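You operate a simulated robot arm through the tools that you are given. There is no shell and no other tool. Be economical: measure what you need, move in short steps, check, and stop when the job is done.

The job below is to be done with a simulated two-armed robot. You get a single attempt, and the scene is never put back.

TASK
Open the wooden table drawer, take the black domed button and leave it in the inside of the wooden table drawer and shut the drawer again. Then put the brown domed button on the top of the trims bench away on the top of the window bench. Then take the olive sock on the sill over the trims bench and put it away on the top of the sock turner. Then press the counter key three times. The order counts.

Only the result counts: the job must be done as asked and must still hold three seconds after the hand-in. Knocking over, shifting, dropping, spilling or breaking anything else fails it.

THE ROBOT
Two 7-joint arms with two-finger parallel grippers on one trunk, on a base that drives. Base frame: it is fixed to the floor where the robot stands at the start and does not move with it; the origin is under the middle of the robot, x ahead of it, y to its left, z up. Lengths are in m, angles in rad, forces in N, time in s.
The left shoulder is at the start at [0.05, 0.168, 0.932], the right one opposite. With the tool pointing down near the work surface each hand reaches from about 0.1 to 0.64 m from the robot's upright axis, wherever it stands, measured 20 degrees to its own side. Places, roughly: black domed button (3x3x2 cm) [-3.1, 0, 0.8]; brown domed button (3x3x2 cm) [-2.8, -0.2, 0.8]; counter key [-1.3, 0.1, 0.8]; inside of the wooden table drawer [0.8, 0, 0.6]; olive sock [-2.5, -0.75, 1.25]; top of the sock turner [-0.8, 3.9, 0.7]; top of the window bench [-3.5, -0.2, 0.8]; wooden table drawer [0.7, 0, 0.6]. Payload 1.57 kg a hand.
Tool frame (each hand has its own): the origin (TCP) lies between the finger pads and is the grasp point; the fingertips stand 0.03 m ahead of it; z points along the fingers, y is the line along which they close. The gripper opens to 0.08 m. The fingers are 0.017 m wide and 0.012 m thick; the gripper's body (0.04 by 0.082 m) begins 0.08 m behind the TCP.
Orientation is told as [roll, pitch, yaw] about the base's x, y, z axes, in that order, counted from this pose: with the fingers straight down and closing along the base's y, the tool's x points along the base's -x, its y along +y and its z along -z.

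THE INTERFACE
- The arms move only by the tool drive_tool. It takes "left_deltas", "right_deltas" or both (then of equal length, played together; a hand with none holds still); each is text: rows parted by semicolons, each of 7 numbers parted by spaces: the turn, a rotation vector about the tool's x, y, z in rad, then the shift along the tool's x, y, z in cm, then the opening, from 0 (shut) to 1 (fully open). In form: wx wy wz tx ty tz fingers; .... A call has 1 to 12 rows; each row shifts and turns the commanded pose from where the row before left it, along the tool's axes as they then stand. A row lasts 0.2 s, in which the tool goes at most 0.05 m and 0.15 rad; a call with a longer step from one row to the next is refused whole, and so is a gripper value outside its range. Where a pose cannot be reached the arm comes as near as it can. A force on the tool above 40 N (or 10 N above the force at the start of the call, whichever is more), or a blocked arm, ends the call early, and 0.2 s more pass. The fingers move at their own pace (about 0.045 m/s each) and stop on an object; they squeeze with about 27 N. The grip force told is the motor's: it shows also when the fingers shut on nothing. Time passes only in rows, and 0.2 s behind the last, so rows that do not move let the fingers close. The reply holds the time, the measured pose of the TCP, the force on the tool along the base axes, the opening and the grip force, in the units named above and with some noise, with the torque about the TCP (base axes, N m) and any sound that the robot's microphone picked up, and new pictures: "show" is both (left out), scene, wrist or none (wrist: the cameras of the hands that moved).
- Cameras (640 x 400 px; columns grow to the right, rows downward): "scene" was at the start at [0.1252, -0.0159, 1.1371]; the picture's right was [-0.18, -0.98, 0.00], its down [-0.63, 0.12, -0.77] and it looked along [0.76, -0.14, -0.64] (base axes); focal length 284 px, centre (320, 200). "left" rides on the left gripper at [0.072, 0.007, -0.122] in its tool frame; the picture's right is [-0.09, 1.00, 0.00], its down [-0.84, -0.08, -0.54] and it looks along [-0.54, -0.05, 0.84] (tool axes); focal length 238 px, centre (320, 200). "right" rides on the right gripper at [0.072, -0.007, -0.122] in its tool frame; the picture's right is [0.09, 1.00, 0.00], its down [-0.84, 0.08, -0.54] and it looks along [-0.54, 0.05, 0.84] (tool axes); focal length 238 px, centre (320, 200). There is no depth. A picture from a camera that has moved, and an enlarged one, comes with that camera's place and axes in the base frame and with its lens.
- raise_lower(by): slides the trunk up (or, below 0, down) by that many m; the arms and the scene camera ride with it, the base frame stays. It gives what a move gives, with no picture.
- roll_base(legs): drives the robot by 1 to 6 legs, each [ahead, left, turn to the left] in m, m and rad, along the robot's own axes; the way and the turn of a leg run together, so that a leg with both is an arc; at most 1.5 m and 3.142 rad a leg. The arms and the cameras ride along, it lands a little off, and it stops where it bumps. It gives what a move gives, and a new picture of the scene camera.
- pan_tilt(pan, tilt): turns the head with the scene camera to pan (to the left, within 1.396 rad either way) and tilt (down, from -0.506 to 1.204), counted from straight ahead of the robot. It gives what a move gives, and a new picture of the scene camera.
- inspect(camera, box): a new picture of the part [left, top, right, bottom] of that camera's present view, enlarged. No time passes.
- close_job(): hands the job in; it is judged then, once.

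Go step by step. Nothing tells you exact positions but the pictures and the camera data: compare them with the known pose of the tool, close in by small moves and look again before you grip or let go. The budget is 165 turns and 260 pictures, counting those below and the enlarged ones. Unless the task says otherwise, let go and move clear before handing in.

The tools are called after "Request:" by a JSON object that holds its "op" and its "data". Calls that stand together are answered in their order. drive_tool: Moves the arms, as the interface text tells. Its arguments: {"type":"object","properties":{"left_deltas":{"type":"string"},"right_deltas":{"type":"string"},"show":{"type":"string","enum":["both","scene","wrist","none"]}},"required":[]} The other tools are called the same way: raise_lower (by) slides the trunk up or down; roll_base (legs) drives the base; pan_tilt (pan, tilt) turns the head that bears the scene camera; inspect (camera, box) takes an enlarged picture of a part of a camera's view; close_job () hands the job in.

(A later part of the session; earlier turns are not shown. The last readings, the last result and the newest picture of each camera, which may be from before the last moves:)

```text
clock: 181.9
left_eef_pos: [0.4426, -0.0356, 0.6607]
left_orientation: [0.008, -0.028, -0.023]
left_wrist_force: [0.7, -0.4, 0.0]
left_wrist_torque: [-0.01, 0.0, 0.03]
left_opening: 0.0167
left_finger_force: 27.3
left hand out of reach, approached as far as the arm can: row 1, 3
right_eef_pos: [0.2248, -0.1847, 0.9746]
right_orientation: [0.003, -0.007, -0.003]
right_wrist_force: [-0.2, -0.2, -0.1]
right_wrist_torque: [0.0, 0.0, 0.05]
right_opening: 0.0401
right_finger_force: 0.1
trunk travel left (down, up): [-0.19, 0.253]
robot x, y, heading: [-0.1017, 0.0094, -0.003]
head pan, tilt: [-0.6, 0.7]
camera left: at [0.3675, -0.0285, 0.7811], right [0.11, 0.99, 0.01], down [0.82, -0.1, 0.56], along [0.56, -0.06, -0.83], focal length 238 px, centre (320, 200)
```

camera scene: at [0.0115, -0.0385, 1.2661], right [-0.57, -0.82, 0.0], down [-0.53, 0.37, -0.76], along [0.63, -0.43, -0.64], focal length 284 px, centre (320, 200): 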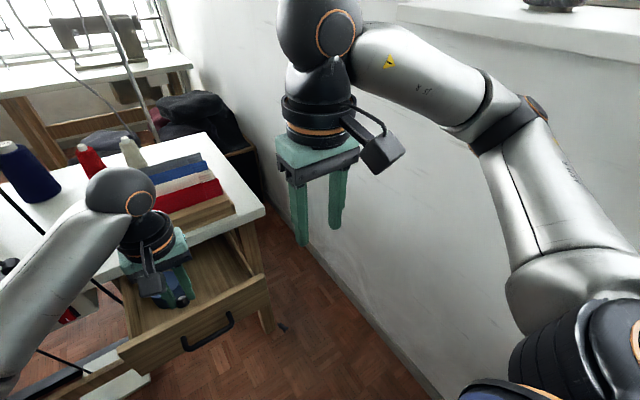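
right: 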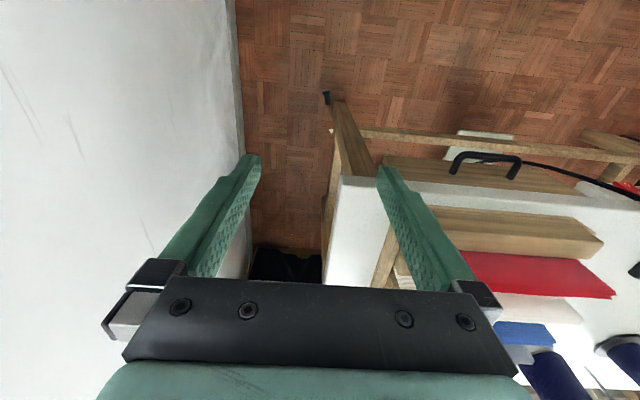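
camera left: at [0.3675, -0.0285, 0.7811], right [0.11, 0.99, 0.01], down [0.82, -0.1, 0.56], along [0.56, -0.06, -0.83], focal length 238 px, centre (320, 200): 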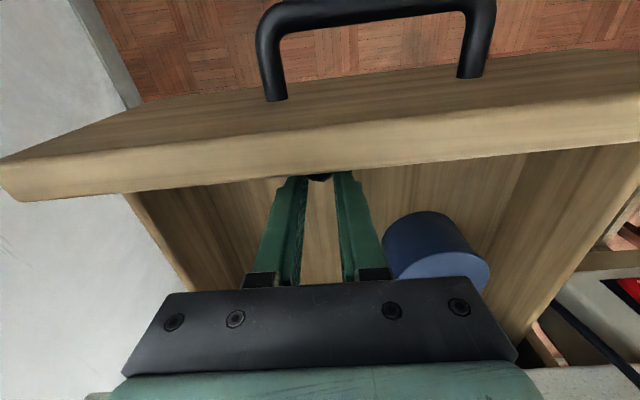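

The hand is clear, but close to the drawer front. I roll 4 cm ahead and continue down gently until contact.

Request:
{"op": "roll_base", "data": {"legs": [[0.04, 0, 0]]}}

Request:
{"op": "drive_tool", "data": {"left_deltas": "0 0 0 0 0 0.6 0;0 0 0 0 0 0.6 0;0 0 0 0 0 0.6 0;0 0 0 0 0 0.6 0", "show": "wrist"}}

```text
clock: 182.8
left_eef_pos: [0.4819, -0.0364, 0.6615]
left_orientation: [0.006, -0.029, -0.024]
left_wrist_force: [-0.4, -0.4, -0.8]
left_wrist_torque: [-0.02, 0.02, -0.01]
left_opening: 0.0167
left_finger_force: 27.4
right_eef_pos: [0.2647, -0.1849, 0.9733]
right_orientation: [0.002, -0.005, -0.002]
right_wrist_force: [1.1, 0.6, 0.1]
right_wrist_torque: [0.02, -0.01, -0.01]
right_opening: 0.04
right_finger_force: 0.0
trunk travel left (down, up): [-0.19, 0.253]
robot x, y, heading: [-0.0611, 0.012, -0.002]
head pan, tilt: [-0.6, 0.7]
camera scene: at [0.0512, -0.0385, 1.2261], right [-0.57, -0.82, 0.0], down [-0.53, 0.37, -0.76], along [0.63, -0.43, -0.64], focal length 284 px, centre (320, 200)
```

scene: 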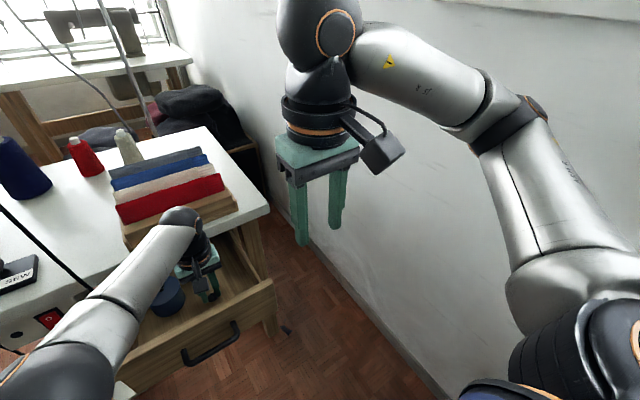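

```text
clock: 183.8
left_eef_pos: [0.4782, -0.0329, 0.6403]
left_orientation: [0.006, -0.029, -0.025]
left_wrist_force: [0.4, 0.1, 5.7]
left_wrist_torque: [0.02, -0.01, 0.01]
left_opening: 0.0165
left_finger_force: 26.8
left hand out of reach, approached as far as the arm can: row 1, 4
right_eef_pos: [0.2644, -0.184, 0.9748]
right_orientation: [0.0, -0.007, -0.004]
right_wrist_force: [-0.9, 0.6, -0.1]
right_wrist_torque: [-0.01, 0.02, -0.02]
right_opening: 0.0399
right_finger_force: 0.0
trunk travel left (down, up): [-0.19, 0.253]
robot x, y, heading: [-0.062, 0.0113, -0.005]
head pan, tilt: [-0.6, 0.7]
camera left: at [0.4023, -0.0245, 0.7597], right [0.12, 0.99, 0.01], down [0.82, -0.1, 0.57], along [0.56, -0.06, -0.82], focal length 238 px, centre (320, 200)
```

left: 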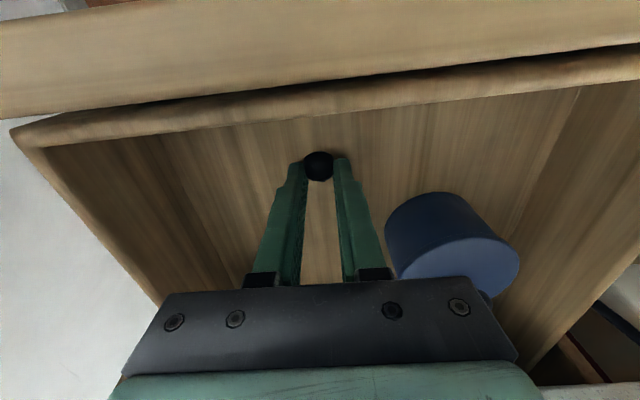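

The button touches the drawer floor (5.7 N). I open the fingers a little and lift out straight up.

Request:
{"op": "drive_tool", "data": {"left_deltas": "0 0 0 0 0 -0.1 0.35;0 0 0 0 0 0 0.35;0 0 0 0 0 -1 0.35;0 0 0 0 0 -3 0.35;0 0 0 0 0 -4 0.35;0 0 0 0 0 -4 0.35;0 0 0 0 0 -4 0.35;0 0 0 0 0 -4 0.35", "show": "both"}}

```text
clock: 185.6
left_eef_pos: [0.4714, -0.0327, 0.841]
left_orientation: [0.006, -0.028, -0.025]
left_wrist_force: [0.7, 0.7, 0.1]
left_wrist_torque: [0.0, -0.01, -0.01]
left_opening: 0.0284
left_finger_force: 0.1
right_eef_pos: [0.2663, -0.1848, 0.9756]
right_orientation: [0.002, -0.006, -0.002]
right_wrist_force: [0.2, 0.0, 0.6]
right_wrist_torque: [-0.03, 0.02, 0.0]
right_opening: 0.0402
right_finger_force: 0.2
trunk travel left (down, up): [-0.19, 0.253]
robot x, y, heading: [-0.0587, 0.0115, -0.003]
head pan, tilt: [-0.6, 0.7]
camera scene: at [0.0509, -0.0385, 1.2261], right [-0.57, -0.82, 0.0], down [-0.53, 0.37, -0.77], along [0.63, -0.43, -0.64], focal length 284 px, centre (320, 200)
camera left: at [0.396, -0.0253, 0.961], right [0.12, 0.99, 0.01], down [0.82, -0.1, 0.56], along [0.56, -0.06, -0.83], focal length 238 px, centre (320, 200)
```

scene: 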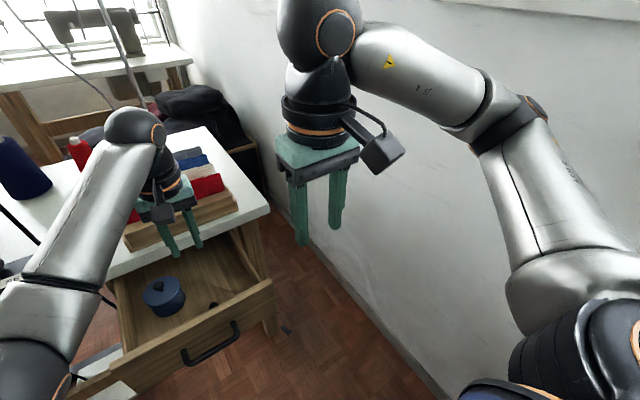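
left: 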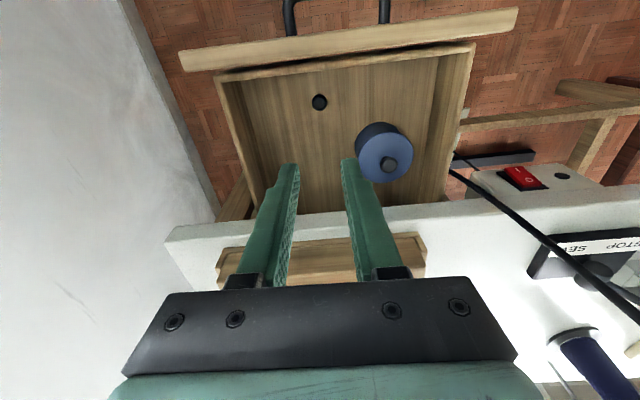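

The black button now lies in the drawer. Next I bring the hand back in front of the drawer, closed and tilted forward, to push the handle bar.

Request:
{"op": "drive_tool", "data": {"left_deltas": "0 0 0 4.5 0 0 0;0 0 0 4.5 0 0 0;0 0 0 4.5 0.5 0 0;0 0 0 4.5 1 0 0;0 0 0 4.5 1 0 0;0 -0.15 0 0 0 0 0;0 -0.15 0 0 0 0 0;0 -0.15 0 0 0 0 0;0 -0.15 0 0 0 0 0;0 -0.15 0 0 0 0 0;0 -0.15 0 0 0 0 0"}}

Request:
{"op": "pan_tilt", "data": {"pan": -0.3, "tilt": 0.9}}

```text
clock: 187.8
left_eef_pos: [0.2493, -0.0035, 0.8411]
left_orientation: [0.0, -0.778, -0.028]
left_wrist_force: [-0.4, 3.7, 16.5]
left_wrist_torque: [-0.04, 2.51, -0.56]
left_opening: 0.0
left_finger_force: 21.4
right_eef_pos: [0.265, -0.1853, 0.9741]
right_orientation: [0.001, -0.006, -0.003]
right_wrist_force: [0.4, 0.5, 0.1]
right_wrist_torque: [0.01, -0.02, -0.01]
right_opening: 0.0399
right_finger_force: 0.1
trunk travel left (down, up): [-0.19, 0.253]
robot x, y, heading: [-0.0595, 0.0136, -0.004]
head pan, tilt: [-0.6, 0.7]
stopped in row 11 (left hand): the force on the tool passed its limit (the readings are from after the stop); the commanded pose is now the measured one
camera scene: at [0.0511, -0.0383, 1.2262], right [-0.57, -0.82, 0.0], down [-0.53, 0.37, -0.76], along [0.63, -0.43, -0.64], focal length 284 px, centre (320, 200)
camera left: at [0.1119, 0.0067, 0.8777], right [0.09, 0.99, 0.06], down [0.21, -0.08, 0.97], along [0.97, -0.08, -0.22], focal length 238 px, centre (320, 200)
```

scene: 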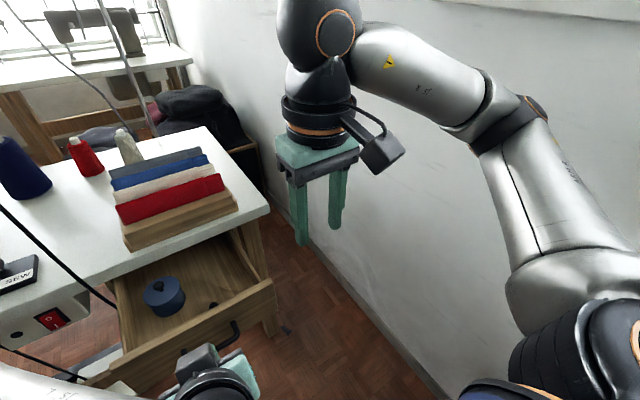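
left: 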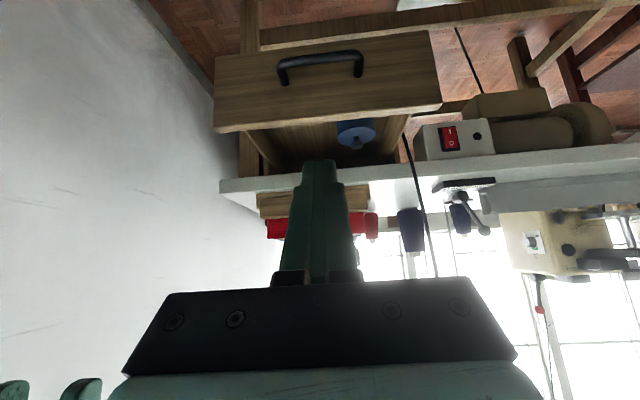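

```text
clock: 188.6
left_eef_pos: [0.2493, -0.004, 0.8418]
left_orientation: [0.0, -0.778, -0.027]
left_wrist_force: [0.7, 5.1, 33.0]
left_wrist_torque: [-0.04, 4.96, -0.75]
left_opening: 0.0
left_finger_force: 21.3
right_eef_pos: [0.2648, -0.1848, 0.9738]
right_orientation: [0.0, -0.005, -0.002]
right_wrist_force: [0.4, 0.0, 0.1]
right_wrist_torque: [0.0, 0.01, 0.03]
right_opening: 0.04
right_finger_force: 0.0
trunk travel left (down, up): [-0.19, 0.253]
robot x, y, heading: [-0.0624, 0.0075, -0.005]
head pan, tilt: [-0.3, 0.901]
camera scene: at [0.0531, -0.0129, 1.2101], right [-0.3, -0.95, 0.0], down [-0.75, 0.24, -0.62], along [0.59, -0.19, -0.78], focal length 284 px, centre (320, 200)
```

scene: 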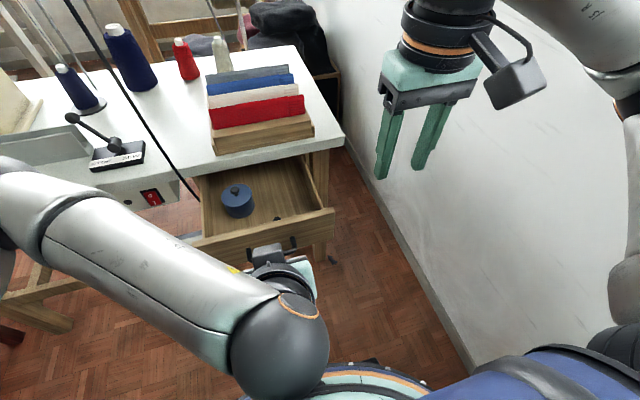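

The hand's rear pressed against my own body. I back the base slightly and move the hand forward relative to it.

Request:
{"op": "drive_tool", "data": {"left_deltas": "0 0 0 -3.5 0 3.5 0", "show": "none"}}

Request:
{"op": "roll_base", "data": {"legs": [[-0.08, 0, 0]]}}

Request:
{"op": "drive_tool", "data": {"left_deltas": "0 -0.12 0 0 0 0 0;0 0 0 2 0 2 0;0 0 0 2.8 0 2.8 0;0 0 0 2.8 0 2.8 0;0 0 0 2.8 0 2.8 0"}}

```text
clock: 189.0
left_eef_pos: [0.2992, -0.0034, 0.8398]
left_orientation: [0.004, -0.777, -0.03]
left_wrist_force: [0.6, 0.3, -0.1]
left_wrist_torque: [0.01, 0.01, 0.01]
left_opening: 0.0
left_finger_force: 21.0
right_eef_pos: [0.2653, -0.1849, 0.9742]
right_orientation: [0.001, -0.004, -0.004]
right_wrist_force: [-0.7, -0.3, 0.8]
right_wrist_torque: [0.01, -0.03, 0.02]
right_opening: 0.0401
right_finger_force: 0.0
trunk travel left (down, up): [-0.19, 0.253]
robot x, y, heading: [-0.0601, 0.0127, -0.002]
head pan, tilt: [-0.3, 0.901]
```

```text
clock: 190.1
left_eef_pos: [0.2193, -0.0043, 0.8398]
left_orientation: [0.003, -0.778, -0.031]
left_wrist_force: [-1.0, -0.5, 0.4]
left_wrist_torque: [-0.02, 0.01, 0.03]
left_opening: 0.0
left_finger_force: 21.5
right_eef_pos: [0.1854, -0.1853, 0.974]
right_orientation: [0.001, -0.006, -0.006]
right_wrist_force: [0.5, 0.1, 0.0]
right_wrist_torque: [-0.01, 0.0, -0.01]
right_opening: 0.04
right_finger_force: 0.0
trunk travel left (down, up): [-0.19, 0.253]
robot x, y, heading: [-0.1419, 0.0101, -0.011]
head pan, tilt: [-0.3, 0.901]
camera scene: at [-0.0265, -0.0125, 1.2101], right [-0.3, -0.95, 0.0], down [-0.75, 0.24, -0.62], along [0.59, -0.19, -0.78], focal length 284 px, centre (320, 200)
```

scene: 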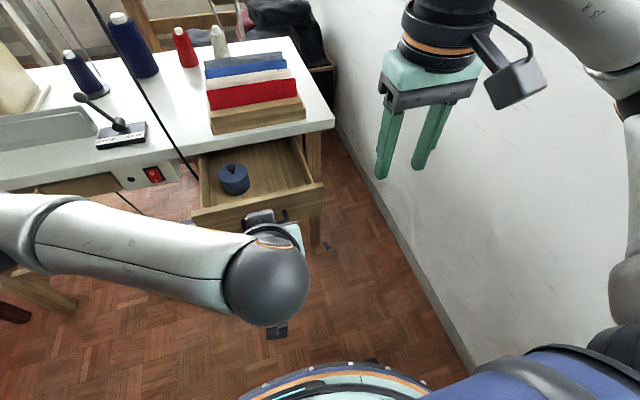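

```text
clock: 191.3
left_eef_pos: [0.2352, -0.0038, 0.6938]
left_orientation: [0.003, -0.899, -0.032]
left_wrist_force: [0.0, -0.1, -0.2]
left_wrist_torque: [0.02, -0.01, 0.02]
left_opening: 0.0003
left_finger_force: 21.4
right_eef_pos: [0.1851, -0.1853, 0.9741]
right_orientation: [0.001, -0.006, -0.004]
right_wrist_force: [0.0, -0.1, 0.3]
right_wrist_torque: [-0.02, -0.02, 0.0]
right_opening: 0.0402
right_finger_force: 0.0
trunk travel left (down, up): [-0.19, 0.253]
robot x, y, heading: [-0.1374, 0.0095, -0.006]
head pan, tilt: [-0.3, 0.901]
camera scene: at [-0.0263, -0.0125, 1.2101], right [-0.3, -0.95, 0.0], down [-0.75, 0.24, -0.62], along [0.59, -0.19, -0.78], focal length 284 px, centre (320, 200)
camera left: at [0.096, 0.0069, 0.7123], right [0.09, 0.99, 0.07], down [0.09, -0.08, 0.99], along [0.99, -0.08, -0.1], focal length 238 px, centre (320, 200)
```

scene: 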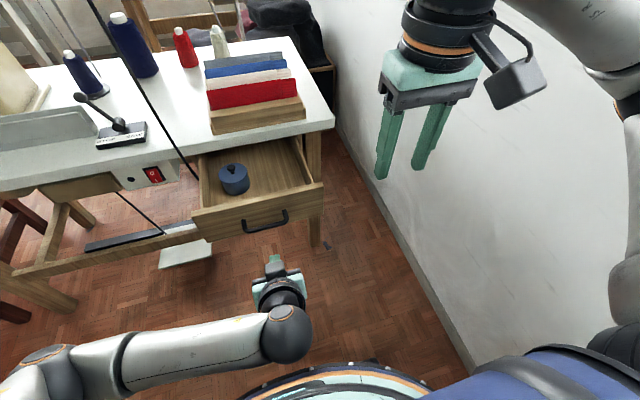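
left: 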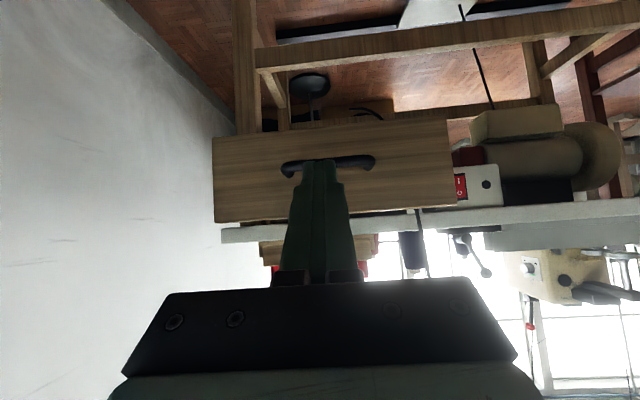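

I see the handle straight ahead at [0.365, 0, 0.645]. I'll lower so that the fingertips pass under the bar and push on the drawer's front panel.

Request:
{"op": "drive_tool", "data": {"left_deltas": "0 0 0 3.1 0 2.5 0;0 0 0 3.1 0 2.5 0;0 0 0 -2.5 0 3.1 0;0 0 0 -2.5 0 3.1 0;0 0 0 -2.5 0 3.1 0"}}

```text
clock: 192.5
left_eef_pos: [0.3561, -0.0028, 0.61]
left_orientation: [0.016, -0.894, -0.037]
left_wrist_force: [0.4, 0.1, -0.3]
left_wrist_torque: [0.03, 0.02, -0.02]
left_opening: 0.0
left_finger_force: 21.0
right_eef_pos: [0.1853, -0.1846, 0.9735]
right_orientation: [0.0, -0.005, -0.004]
right_wrist_force: [-0.3, 0.0, -0.3]
right_wrist_torque: [-0.03, 0.01, 0.04]
right_opening: 0.04
right_finger_force: 0.0
trunk travel left (down, up): [-0.19, 0.253]
robot x, y, heading: [-0.1396, 0.0121, -0.004]
head pan, tilt: [-0.3, 0.901]
camera scene: at [-0.0261, -0.0124, 1.21], right [-0.3, -0.95, 0.0], down [-0.75, 0.24, -0.62], along [0.59, -0.19, -0.78], focal length 284 px, centre (320, 200)
camera left: at [0.2158, 0.0066, 0.6297], right [0.08, 0.99, 0.08], down [0.1, -0.09, 0.99], along [0.99, -0.07, -0.11], focal length 238 px, centre (320, 200)
```

scene: 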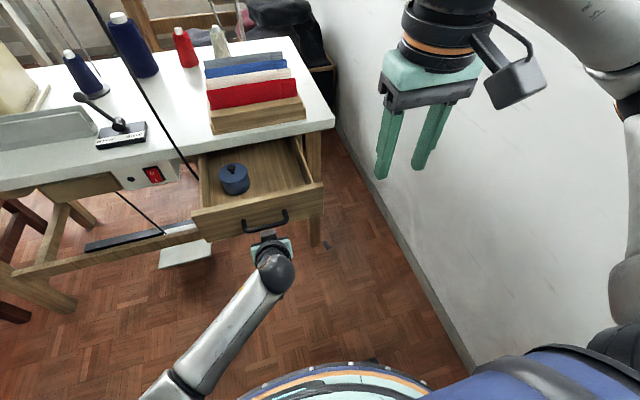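
left: 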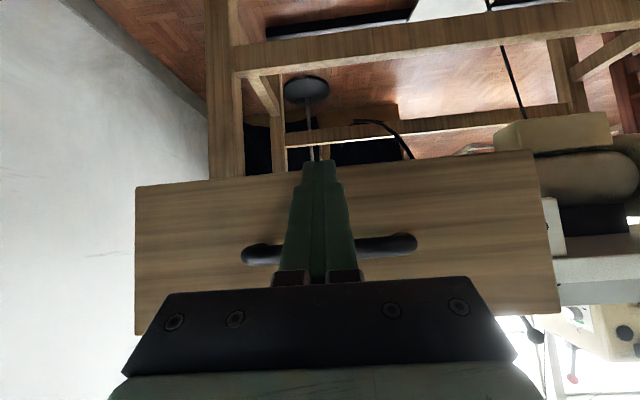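

The tips are a bit low, near the panel's bottom edge. I raise 1.5 cm and push forward.

Request:
{"op": "drive_tool", "data": {"left_deltas": "0 0 0 -1.2 0 -0.95 0;0 0 0 -0.93 0 1.18 0;0 0 0 -0.93 0 1.18 0;0 0 0 -0.93 0 1.18 0;0 0 0 -0.93 0 1.18 0;0 0 0 -0.93 0 1.18 0"}}

```text
clock: 193.6
left_eef_pos: [0.4096, 0.0756, 0.5899]
left_orientation: [0.224, -0.864, -0.15]
left_wrist_force: [-1.4, -0.8, 0.2]
left_wrist_torque: [-0.01, 0.03, 0.02]
left_opening: 0.0
left_finger_force: 21.2
right_eef_pos: [0.1849, -0.1841, 0.9746]
right_orientation: [0.002, -0.006, -0.005]
right_wrist_force: [-0.1, 0.1, 0.5]
right_wrist_torque: [0.01, 0.05, 0.01]
right_opening: 0.0398
right_finger_force: 0.1
trunk travel left (down, up): [-0.19, 0.253]
robot x, y, heading: [-0.1397, 0.0078, -0.004]
head pan, tilt: [-0.3, 0.901]
stopped in row 5 (left hand): the arm was blocked; the commanded pose is now the measured one
camera scene: at [-0.0263, -0.0125, 1.21], right [-0.3, -0.95, 0.0], down [-0.75, 0.24, -0.62], along [0.59, -0.19, -0.78], focal length 284 px, centre (320, 200)
camera left: at [0.2707, 0.0755, 0.6126], right [0.04, 0.98, 0.21], down [0.12, -0.22, 0.97], along [0.99, -0.01, -0.13], focal length 238 px, centre (320, 200)
```

scene: 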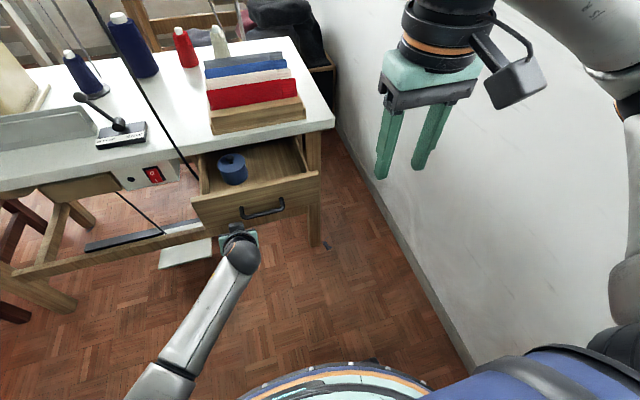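
left: 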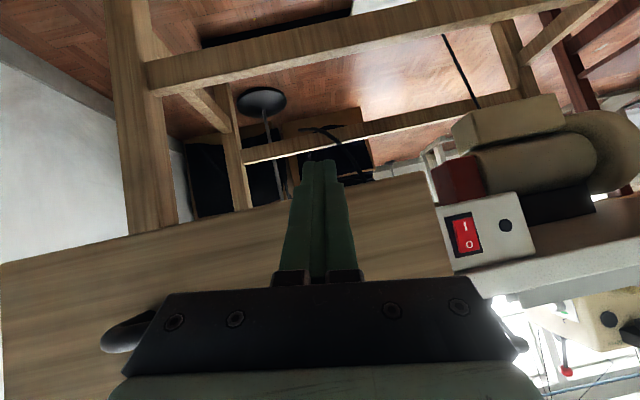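

The low elbow blocked the arm again, though the drawer has moved in a few centimetres. I back off, lift, and take a steeper hand pose that will push directly on the bar.

Request:
{"op": "drive_tool", "data": {"left_deltas": "0 0 0 3.2 0.1 -3.8 0;0 0 0 3.2 0.1 -3.8 0;0 0 0 -3.3 -2.07 -2.83 0;0 0 0 -3.3 -2.07 -2.83 0;0 0 0 -3.3 -2.07 -2.83 0;0.043 0.141 -0.024 0 0 0 0;0.043 0.141 -0.024 0 0 0 0;0.043 0.141 -0.024 0 0 0 0"}}

```text
clock: 194.4
left_eef_pos: [0.3707, 0.1069, 0.6644]
left_orientation: [0.477, -0.976, -0.335]
left_wrist_force: [0.0, 0.3, 1.2]
left_wrist_torque: [0.02, 0.0, 0.02]
left_opening: 0.0
left_finger_force: 21.5
right_eef_pos: [0.1858, -0.1852, 0.9746]
right_orientation: [0.002, -0.005, -0.004]
right_wrist_force: [-0.3, -0.8, 0.2]
right_wrist_torque: [0.02, 0.0, 0.0]
right_opening: 0.0401
right_finger_force: 0.0
trunk travel left (down, up): [-0.19, 0.253]
robot x, y, heading: [-0.1428, 0.0096, -0.005]
head pan, tilt: [-0.3, 0.901]
stopped in row 3 (left hand): the arm was blocked; the commanded pose is now the measured one
camera scene: at [-0.026, -0.0125, 1.21], right [-0.3, -0.95, 0.0], down [-0.75, 0.24, -0.62], along [0.59, -0.19, -0.78], focal length 284 px, centre (320, 200)
camera left: at [0.2283, 0.1035, 0.6666], right [-0.02, 0.94, 0.33], down [-0.01, -0.33, 0.94], along [1.0, 0.01, 0.02], focal length 238 px, centre (320, 200)
```

scene: 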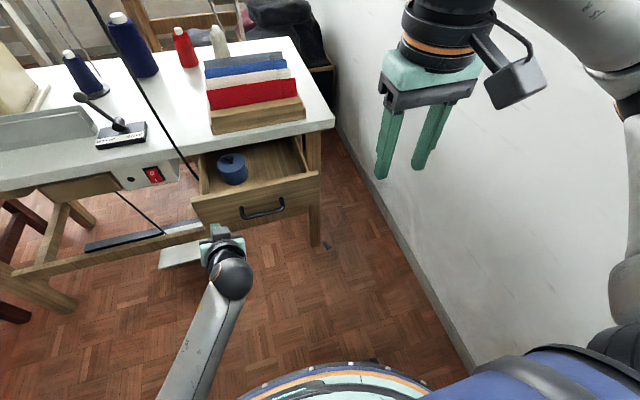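
left: 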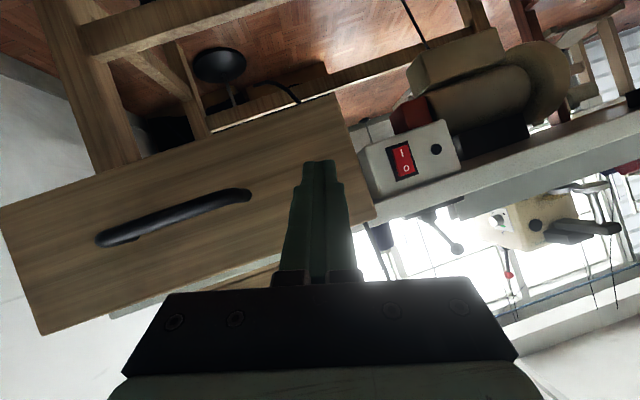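

The elbow is jammed low. I raise the trunk to free it and then look at the arm.

Request:
{"op": "raise_lower", "data": {"by": 0.2}}

Request:
{"op": "pan_tilt", "data": {"pan": 0.5, "tilt": 0.9}}

```text
clock: 196.6
left_eef_pos: [0.3702, 0.1068, 0.8645]
left_orientation: [0.475, -0.978, -0.337]
left_wrist_force: [-0.7, 0.6, -0.7]
left_wrist_torque: [0.03, -0.02, 0.01]
left_opening: 0.0
left_finger_force: 21.3
right_eef_pos: [0.1845, -0.1847, 1.1741]
right_orientation: [0.002, -0.006, -0.005]
right_wrist_force: [-0.3, 0.4, -0.4]
right_wrist_torque: [-0.01, -0.02, -0.01]
right_opening: 0.0401
right_finger_force: 0.2
trunk travel left (down, up): [-0.39, 0.053]
robot x, y, heading: [-0.1392, 0.0086, -0.004]
head pan, tilt: [-0.3, 0.901]
```

```text
clock: 197.7
left_eef_pos: [0.3704, 0.1067, 0.8639]
left_orientation: [0.476, -0.976, -0.335]
left_wrist_force: [-0.1, 0.2, 0.2]
left_wrist_torque: [0.0, -0.01, 0.01]
left_opening: 0.0001
left_finger_force: 21.9
right_eef_pos: [0.1852, -0.1844, 1.1733]
right_orientation: [0.001, -0.004, -0.005]
right_wrist_force: [-0.6, -0.5, -0.1]
right_wrist_torque: [-0.02, -0.01, 0.0]
right_opening: 0.0399
right_finger_force: 0.1
trunk travel left (down, up): [-0.39, 0.053]
robot x, y, heading: [-0.1395, 0.0093, -0.004]
head pan, tilt: [0.499, 0.901]
camera scene: at [-0.0316, 0.0459, 1.41], right [0.47, -0.88, 0.0], down [-0.69, -0.37, -0.62], along [0.55, 0.29, -0.78], focal length 284 px, centre (320, 200)
```

scene: 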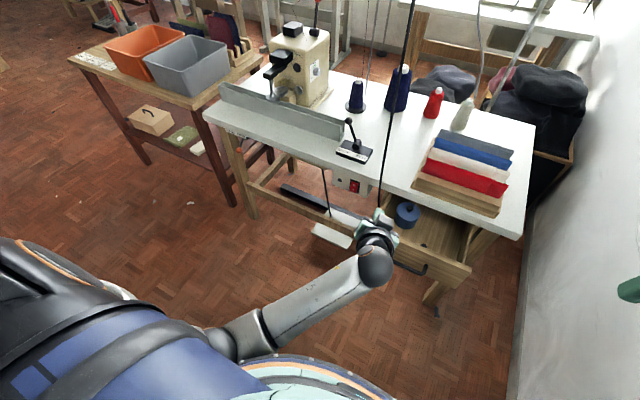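

The upper arm hangs straight down beside the body. I return the hand to the vertical pose higher up, so the elbow swings back out.

Request:
{"op": "drive_tool", "data": {"left_deltas": "0 0 0 -2.5 0.8 -1.5 0;0 0 0 -2.5 0.8 -1.5 0;0 0 0 -2.5 0.8 -1.5 0;0.0338 0.127 -0.009 -2.5 0.8 -1.5 0;0.0338 0.127 -0.009 0 0 0 0;0.0338 0.127 -0.009 0 0 0 0;0.0338 0.127 -0.009 0 0 0 0;0.0338 0.127 -0.009 0 0 0 0;0.0338 0.127 -0.009 0 0 0 0;0.0338 0.127 -0.009 0 0 0 0;0.0338 0.127 -0.009 0 0 0 0"}}

```text
clock: 198.7
left_eef_pos: [0.3656, 0.1682, 0.9407]
left_orientation: [0.68, -0.823, -0.459]
left_wrist_force: [-0.6, 0.7, -0.3]
left_wrist_torque: [0.01, 0.02, 0.0]
left_opening: 0.0002
left_finger_force: 21.1
right_eef_pos: [0.186, -0.1848, 1.1747]
right_orientation: [0.0, -0.005, -0.005]
right_wrist_force: [0.3, -1.1, -0.7]
right_wrist_torque: [0.01, 0.02, -0.01]
right_opening: 0.04
right_finger_force: 0.0
trunk travel left (down, up): [-0.39, 0.053]
robot x, y, heading: [-0.1381, 0.0129, -0.004]
head pan, tilt: [0.499, 0.901]
stopped in row 4 (left hand): the arm was blocked; the commanded pose is now the measured one
camera scene: at [-0.0314, 0.046, 1.4099], right [0.47, -0.88, 0.0], down [-0.69, -0.37, -0.62], along [0.55, 0.29, -0.78], focal length 284 px, centre (320, 200)
camera left: at [0.2242, 0.1591, 0.9555], right [-0.01, 0.87, 0.49], down [0.09, -0.49, 0.87], along [1.0, 0.05, -0.07], focal length 238 px, centre (320, 200)
```

scene: 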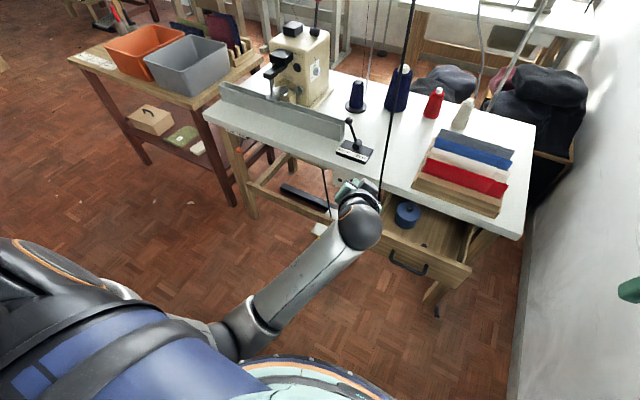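
left: 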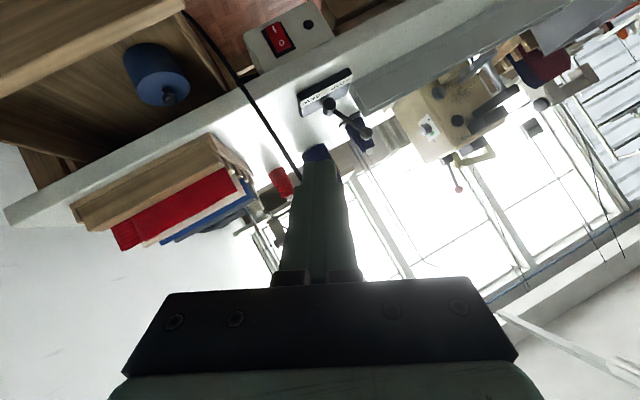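

Still blocked against my own torso. I move the hand out to the left to free the elbow, then rotate it upright.

Request:
{"op": "drive_tool", "data": {"left_deltas": "0 0 0 0.5 3.9 0.7 0;0 0 0 0.5 3.9 0.7 0;0 0 0 0.5 3.9 0.7 0;0 0 0 0.5 3.9 0.7 0;0.0555 0.114 -0.0174 0 0 0 0;0.0555 0.114 -0.0174 0 0 0 0;0.0555 0.114 -0.0174 0 0 0 0;0.0555 0.114 -0.0174 0 0 0 0;0.0555 0.114 -0.0174 0 0 0 0;0.0555 0.114 -0.0174 0 0 0 0;0.0555 0.114 -0.0174 0 0 0 0;0.0555 0.114 -0.0174 0 0 0 0", "show": "scene"}}

```text
clock: 201.3
left_eef_pos: [0.3649, 0.3232, 0.9774]
left_orientation: [-0.004, 0.002, -0.005]
left_wrist_force: [-0.2, 0.8, -1.0]
left_wrist_torque: [-0.01, 0.0, 0.02]
left_opening: 0.0002
left_finger_force: 21.3
right_eef_pos: [0.1854, -0.1856, 1.174]
right_orientation: [0.002, -0.006, -0.005]
right_wrist_force: [-0.4, 0.6, 0.1]
right_wrist_torque: [-0.05, -0.03, -0.03]
right_opening: 0.0397
right_finger_force: 0.1
trunk travel left (down, up): [-0.39, 0.053]
robot x, y, heading: [-0.1367, 0.0088, -0.007]
head pan, tilt: [0.499, 0.901]
camera scene: at [-0.0315, 0.0455, 1.41], right [0.47, -0.88, 0.0], down [-0.69, -0.37, -0.62], along [0.55, 0.29, -0.78], focal length 284 px, centre (320, 200)
```

scene: 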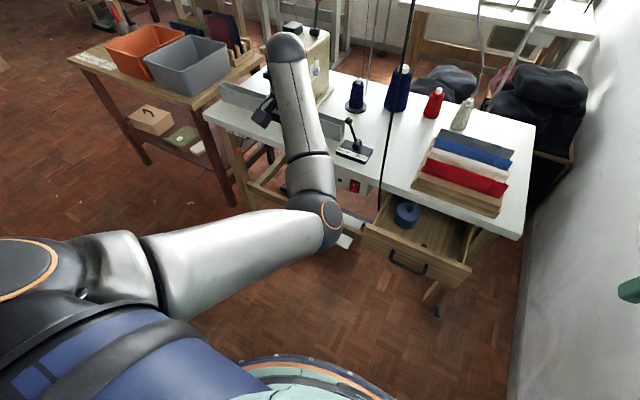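

The left hand is upright again, but its elbow sits inward. I raise the left hand to its natural starting height to restore the posture; the right hand will do the pushing.

Request:
{"op": "drive_tool", "data": {"left_deltas": "0 0 0 0 0 -4.5 0;0 0 0 0 0 -4.5 0;0 0 0 0 0 -4.5 0;0 0 0 0 0 -4.5 0;0 0 0 0 -3 -3 0;0 0 0 0 -4 0 0;0 0 0 0 -4 0 0", "show": "scene"}}

```text
clock: 202.9
left_eef_pos: [0.3588, 0.3353, 1.1839]
left_orientation: [-0.005, -0.002, -0.005]
left_wrist_force: [-0.4, 0.0, 0.2]
left_wrist_torque: [0.02, 0.01, 0.05]
left_opening: 0.0
left_finger_force: 21.5
left hand out of reach, approached as far as the arm can: row 5, 6, 7
right_eef_pos: [0.185, -0.1853, 1.1744]
right_orientation: [0.001, -0.007, -0.006]
right_wrist_force: [1.2, -0.3, 0.1]
right_wrist_torque: [-0.06, 0.01, 0.02]
right_opening: 0.04
right_finger_force: 0.0
trunk travel left (down, up): [-0.39, 0.053]
robot x, y, heading: [-0.1378, 0.0092, -0.008]
head pan, tilt: [0.499, 0.901]
camera scene: at [-0.0319, 0.0459, 1.41], right [0.47, -0.88, 0.0], down [-0.69, -0.37, -0.62], along [0.55, 0.29, -0.78], focal length 284 px, centre (320, 200)
```

scene: 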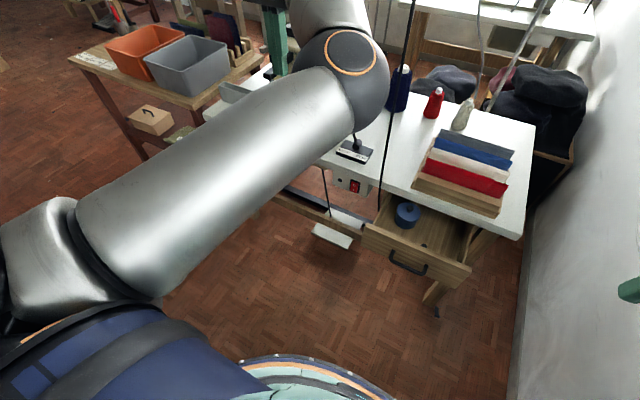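

The left arm is parked safely, so the right arm takes over. I lower the trunk and bring the right hand, closed and slightly tilted, in front of the handle.

Request:
{"op": "raise_lower", "data": {"by": -0.29}}

Request:
{"op": "drive_tool", "data": {"right_deltas": "0 -0.15 0 -2 3 0 0;0 -0.15 0 -2 3 0 0;0 -0.15 0 -2 3 0 0;0 0 0 -2 3 0 0;0 0 0 0 3 0 0"}}

Request:
{"op": "pan_tilt", "data": {"pan": -0.1, "tilt": 0.8}}

```text
clock: 205.8
left_eef_pos: [0.3579, 0.3352, 0.8936]
left_orientation: [-0.004, -0.001, -0.004]
left_wrist_force: [-0.2, 0.0, 0.0]
left_wrist_torque: [0.03, -0.02, 0.02]
left_opening: 0.0
left_finger_force: 21.2
right_eef_pos: [0.1864, -0.1853, 0.8856]
right_orientation: [0.003, -0.006, -0.006]
right_wrist_force: [-0.2, -0.9, -0.5]
right_wrist_torque: [0.03, 0.04, 0.0]
right_opening: 0.0399
right_finger_force: 0.1
trunk travel left (down, up): [-0.1, 0.343]
robot x, y, heading: [-0.1397, 0.0128, -0.006]
head pan, tilt: [0.499, 0.901]
```

```text
clock: 207.0
left_eef_pos: [0.3584, 0.3347, 0.8938]
left_orientation: [-0.003, -0.003, -0.004]
left_wrist_force: [0.1, 0.3, -0.7]
left_wrist_torque: [0.04, -0.01, -0.01]
left_opening: 0.0
left_finger_force: 20.9
right_eef_pos: [0.2641, -0.0351, 0.9034]
right_orientation: [0.001, -0.457, -0.007]
right_wrist_force: [0.0, 0.9, -0.4]
right_wrist_torque: [-0.01, 0.01, -0.02]
right_opening: 0.0001
right_finger_force: 20.8
trunk travel left (down, up): [-0.1, 0.343]
robot x, y, heading: [-0.1404, 0.0109, -0.005]
head pan, tilt: [0.499, 0.901]
camera scene: at [-0.0317, 0.0459, 1.12], right [0.47, -0.88, 0.0], down [-0.69, -0.37, -0.62], along [0.55, 0.29, -0.78], focal length 284 px, centre (320, 200)
camera right: at [0.1445, -0.042, 0.9814], right [-0.08, 1.0, -0.04], down [0.51, 0.07, 0.86], along [0.86, 0.05, -0.52], focal length 238 px, centre (320, 200)
```

scene: 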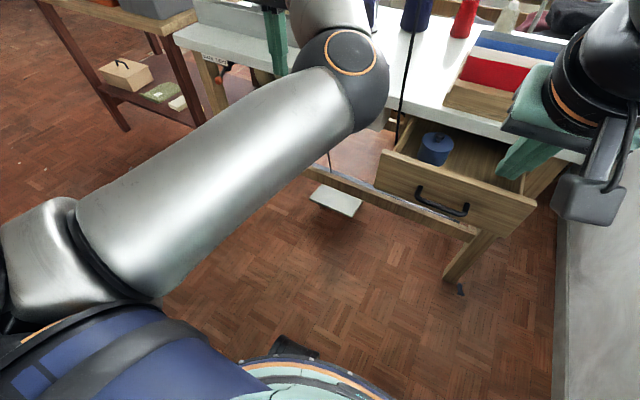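
right: 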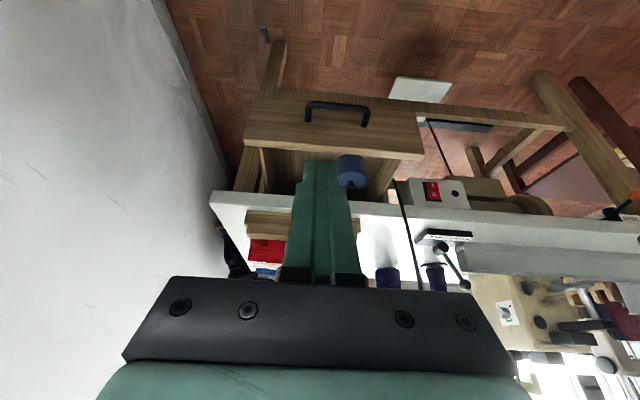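

```text
clock: 208.0
left_eef_pos: [0.3588, 0.3353, 0.8932]
left_orientation: [-0.003, -0.001, -0.003]
left_wrist_force: [0.2, -0.5, 0.3]
left_wrist_torque: [-0.02, -0.02, 0.0]
left_opening: 0.0002
left_finger_force: 21.1
right_eef_pos: [0.2628, -0.0357, 0.9035]
right_orientation: [0.001, -0.455, -0.008]
right_wrist_force: [0.2, -0.7, -0.8]
right_wrist_torque: [0.01, 0.01, 0.0]
right_opening: 0.0003
right_finger_force: 20.9
trunk travel left (down, up): [-0.1, 0.343]
robot x, y, heading: [-0.1396, 0.0117, -0.011]
head pan, tilt: [-0.099, 0.799]
camera scene: at [-0.0179, 0.0017, 1.1279], right [-0.1, -0.99, 0.0], down [-0.71, 0.07, -0.7], along [0.69, -0.07, -0.72], focal length 284 px, centre (320, 200)
```

scene: 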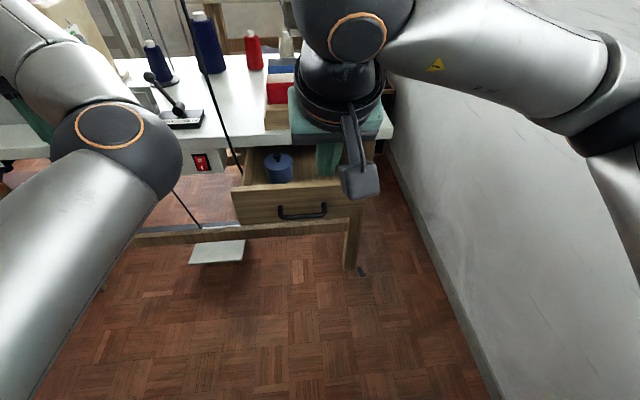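

The handle is near [0.39, 0, 0.65]. I lower the right hand just in front of it.

Request:
{"op": "drive_tool", "data": {"right_deltas": "0 0 0 1.5 0.5 3.9 0;0 0 0 1.5 0.5 3.9 0;0 0 0 1.5 0.5 3.9 0;0 0 0 1.5 0.5 3.9 0;0 0 0 0 0.5 3.9 0;0 0 0 -1 0.5 3.9 0"}}

```text
clock: 209.4
left_eef_pos: [0.3593, 0.3352, 0.8938]
left_orientation: [-0.003, -0.002, -0.003]
left_wrist_force: [0.8, -0.3, 0.4]
left_wrist_torque: [0.0, 0.0, 0.0]
left_opening: 0.0
left_finger_force: 20.9
right_eef_pos: [0.3201, -0.0054, 0.6699]
right_orientation: [0.001, -0.455, -0.005]
right_wrist_force: [-0.1, -0.7, -0.2]
right_wrist_torque: [-0.02, 0.03, 0.02]
right_opening: 0.0
right_finger_force: 20.9
trunk travel left (down, up): [-0.1, 0.343]
robot x, y, heading: [-0.1361, 0.0115, -0.008]
head pan, tilt: [-0.099, 0.799]
camera scene: at [-0.0179, 0.0017, 1.1279], right [-0.1, -0.99, 0.0], down [-0.71, 0.07, -0.7], along [0.69, -0.07, -0.72], focal length 284 px, centre (320, 200)
camera right: at [0.2017, -0.0129, 0.7482], right [-0.08, 1.0, -0.04], down [0.51, 0.07, 0.86], along [0.85, 0.05, -0.52], focal length 238 px, centre (320, 200)
```

scene: 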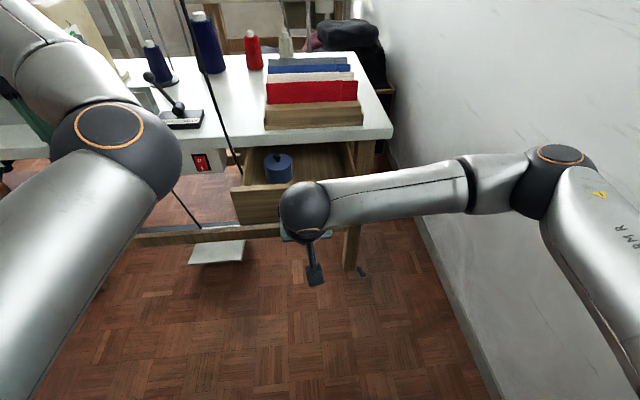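
right: 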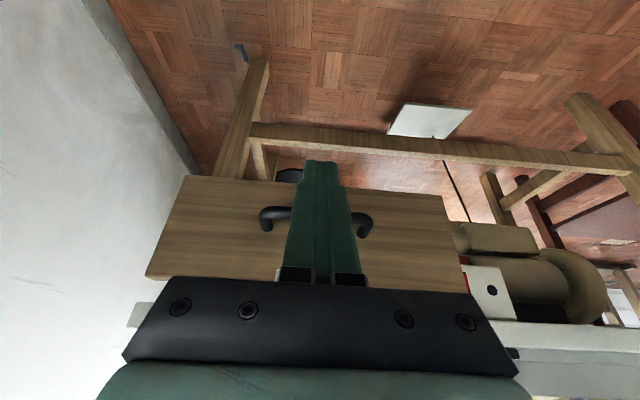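

The fingers stand in front of the middle of the bar. I push forward.

Request:
{"op": "drive_tool", "data": {"right_deltas": "0 0 0 -1.8 0 0.88 0;0 0 0 -1.8 0 0.88 0;0 0 0 -1.8 0 0.88 0;0 0 0 -1.8 0 0.88 0;0 0 0 -1.8 0 0.88 0;0 0 0 -1.8 0 0.88 0;0 0 0 -1.8 0 0.88 0;0 0 0 -1.8 0 0.88 0"}}

```text
clock: 211.2
left_eef_pos: [0.3589, 0.3349, 0.8926]
left_orientation: [-0.004, 0.0, -0.003]
left_wrist_force: [0.0, 0.9, 0.1]
left_wrist_torque: [0.0, 0.0, -0.02]
left_opening: 0.0
left_finger_force: 21.7
right_eef_pos: [0.4825, -0.0073, 0.6684]
right_orientation: [0.002, -0.456, -0.005]
right_wrist_force: [-0.4, -0.2, -0.1]
right_wrist_torque: [-0.01, 0.0, -0.01]
right_opening: 0.0002
right_finger_force: 21.6
trunk travel left (down, up): [-0.1, 0.343]
robot x, y, heading: [-0.1381, 0.0155, -0.001]
head pan, tilt: [-0.099, 0.799]
camera scene: at [-0.0179, 0.0017, 1.1279], right [-0.1, -0.99, 0.0], down [-0.71, 0.07, -0.7], along [0.69, -0.07, -0.72], focal length 284 px, centre (320, 200)
camera right: at [0.3641, -0.013, 0.7476], right [-0.08, 1.0, -0.04], down [0.51, 0.07, 0.85], along [0.85, 0.05, -0.52], focal length 238 px, centre (320, 200)
```

scene: 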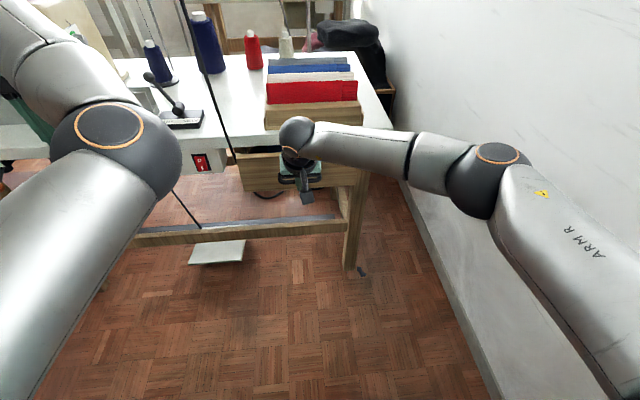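
right: 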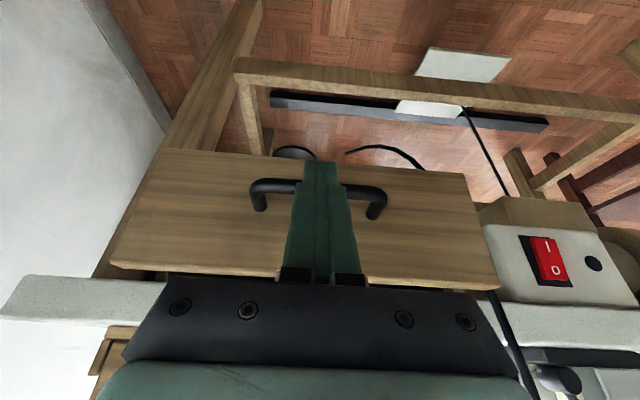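

It works well; the drawer is nearly shut. I continue in smaller steps.

Request:
{"op": "drive_tool", "data": {"right_deltas": "0 0 0 -1.35 0 0.66 0;0 0 0 -1.35 0 0.66 0;0 0 0 -0.9 0 0.44 0;0 0 0 -0.9 0 0.44 0;0 0 0 -0.9 0 0.44 0"}}

```text
clock: 212.4
left_eef_pos: [0.3587, 0.3354, 0.8941]
left_orientation: [-0.004, 0.0, -0.003]
left_wrist_force: [0.0, 0.4, 0.4]
left_wrist_torque: [0.04, 0.02, 0.01]
left_opening: 0.0
left_finger_force: 21.6
right_eef_pos: [0.5364, -0.01, 0.6679]
right_orientation: [0.003, -0.457, -0.005]
right_wrist_force: [-0.1, 0.9, 0.1]
right_wrist_torque: [0.0, -0.01, 0.02]
right_opening: 0.0
right_finger_force: 21.3
right hand out of reach, approached as far as the arm can: row 5
trunk travel left (down, up): [-0.1, 0.343]
robot x, y, heading: [-0.1404, 0.0082, -0.013]
head pan, tilt: [-0.099, 0.799]
camera scene: at [-0.0179, 0.0017, 1.1279], right [-0.1, -0.99, 0.0], down [-0.71, 0.07, -0.7], along [0.69, -0.07, -0.72], focal length 284 px, centre (320, 200)
camera right: at [0.4177, -0.0161, 0.7463], right [-0.08, 1.0, -0.04], down [0.51, 0.07, 0.85], along [0.85, 0.05, -0.52], focal length 238 px, centre (320, 200)
```

scene: 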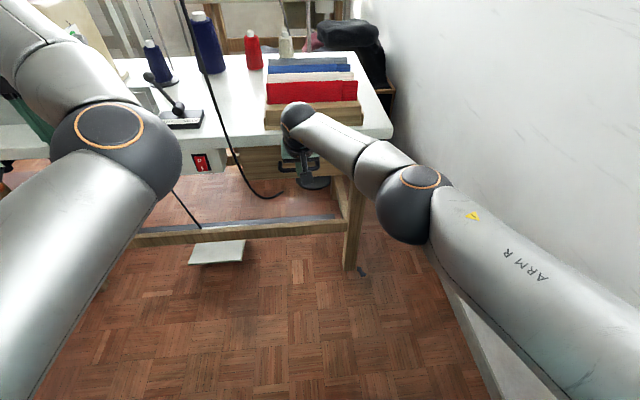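
right: 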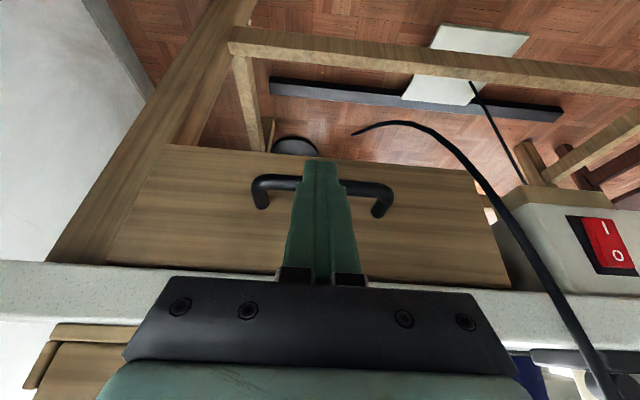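

Almost closed, but the arm is at its limit. I roll the base forward 2 cm to seat the drawer and check the force.

Request:
{"op": "roll_base", "data": {"legs": [[0.02, 0, 0]]}}

Request:
{"op": "inspect", "data": {"camera": "right", "box": [60, 100, 560, 350]}}

```text
clock: 213.2
left_eef_pos: [0.3678, 0.3356, 0.894]
left_orientation: [-0.005, -0.003, -0.004]
left_wrist_force: [-0.1, 0.1, -0.6]
left_wrist_torque: [0.02, 0.0, 0.01]
left_opening: 0.0
left_finger_force: 21.1
right_eef_pos: [0.5412, -0.0071, 0.6654]
right_orientation: [-0.002, -0.436, -0.004]
right_wrist_force: [-0.4, 0.6, -0.3]
right_wrist_torque: [0.0, 0.02, -0.02]
right_opening: 0.0
right_finger_force: 21.4
trunk travel left (down, up): [-0.1, 0.343]
robot x, y, heading: [-0.1314, 0.0105, -0.012]
head pan, tilt: [-0.099, 0.799]
stopped in leg 1: the force on the tool passed its limit (the readings are from after the stop); the commanded pose is now the measured one
camera scene: at [-0.0086, 0.0015, 1.1279], right [-0.1, -0.99, 0.0], down [-0.71, 0.07, -0.7], along [0.69, -0.07, -0.72], focal length 284 px, centre (320, 200)
```

scene: 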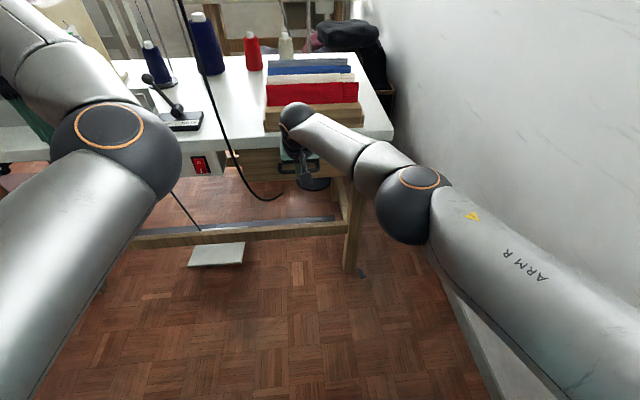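

```text
1.28 times, centred on (310, 225) of right
camera zoom: at [0.4238, -0.0146, 0.7463], right [-0.08, 1.0, -0.04], down [0.53, 0.08, 0.84], along [0.84, 0.04, -0.54], focal length 305 px, centre (333, 168)
```

zoom: 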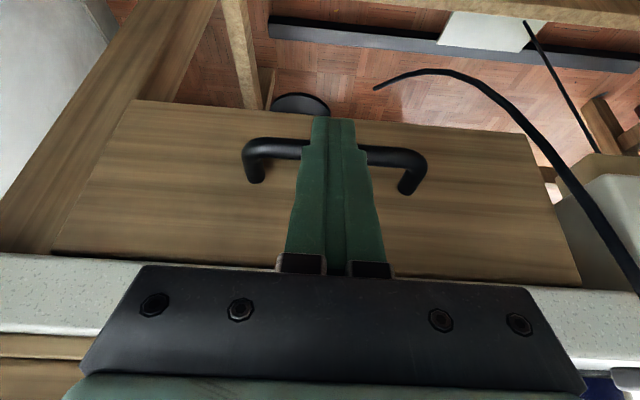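

The push met the force limit. I back the hand off and up, then check whether the drawer is fully shut.

Request:
{"op": "drive_tool", "data": {"right_deltas": "0 0 0 3.6 0 -1.76 0;0 0 0 3.6 0 -1.76 0;0 0 0 3.6 0 -1.76 0;0 0 0 -1 -3 -3.5 0;0 0 0 -1 -3 -3.5 0;0 0 0 -1 -3 -3.5 0;0 0 0 -1 -3 -3.5 0", "show": "none"}}

Request:
{"op": "pan_tilt", "data": {"pan": 0, "tilt": 0.7}}

Request:
{"op": "inspect", "data": {"camera": "scene", "box": [200, 100, 440, 250]}}

```text
clock: 214.8
left_eef_pos: [0.3691, 0.3348, 0.8926]
left_orientation: [-0.006, -0.002, -0.004]
left_wrist_force: [0.2, -0.4, -1.0]
left_wrist_torque: [0.0, -0.01, -0.01]
left_opening: 0.0002
left_finger_force: 21.2
right_eef_pos: [0.3964, -0.1292, 0.8117]
right_orientation: [-0.001, -0.434, -0.004]
right_wrist_force: [0.0, -0.3, 0.8]
right_wrist_torque: [0.02, 0.0, 0.01]
right_opening: 0.0
right_finger_force: 21.6
trunk travel left (down, up): [-0.1, 0.343]
robot x, y, heading: [-0.133, 0.0103, -0.004]
head pan, tilt: [-0.099, 0.799]
```

```text
clock: 215.5
left_eef_pos: [0.3686, 0.3348, 0.8938]
left_orientation: [-0.005, -0.003, -0.003]
left_wrist_force: [-0.6, 0.3, -0.8]
left_wrist_torque: [0.02, -0.01, -0.02]
left_opening: 0.0004
left_finger_force: 21.2
right_eef_pos: [0.3976, -0.1267, 0.8104]
right_orientation: [-0.001, -0.434, -0.008]
right_wrist_force: [-0.1, -0.1, -0.3]
right_wrist_torque: [0.0, 0.04, 0.0]
right_opening: 0.0001
right_finger_force: 21.1
trunk travel left (down, up): [-0.1, 0.343]
robot x, y, heading: [-0.1292, 0.0104, -0.004]
head pan, tilt: [0.0, 0.7]
camera scene: at [-0.0039, 0.0095, 1.1361], right [-0.01, -1.0, 0.0], down [-0.64, 0.0, -0.76], along [0.76, 0.0, -0.64], focal length 284 px, centre (320, 200)
```

scene: 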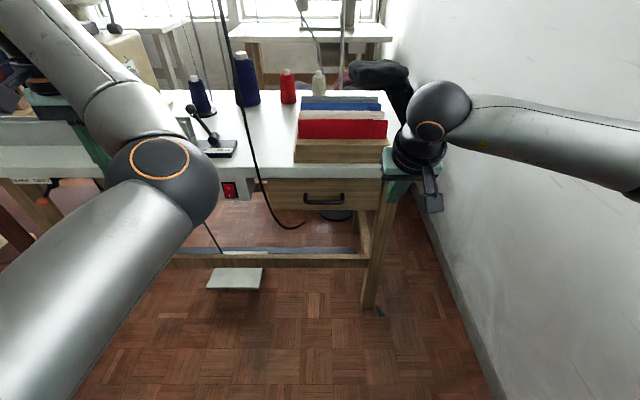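

```text
2.67 times, centred on (320, 175) of scene
camera zoom: at [-0.0039, 0.0095, 1.1361], right [-0.01, -1.0, 0.0], down [-0.64, 0.0, -0.76], along [0.76, 0.0, -0.64], focal length 758 px, centre (320, 267)
```

zoom: 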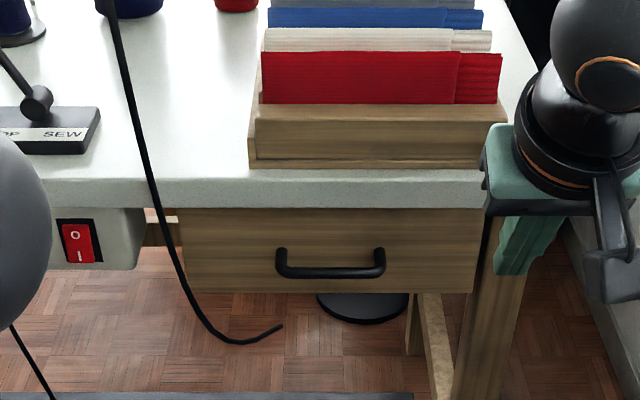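

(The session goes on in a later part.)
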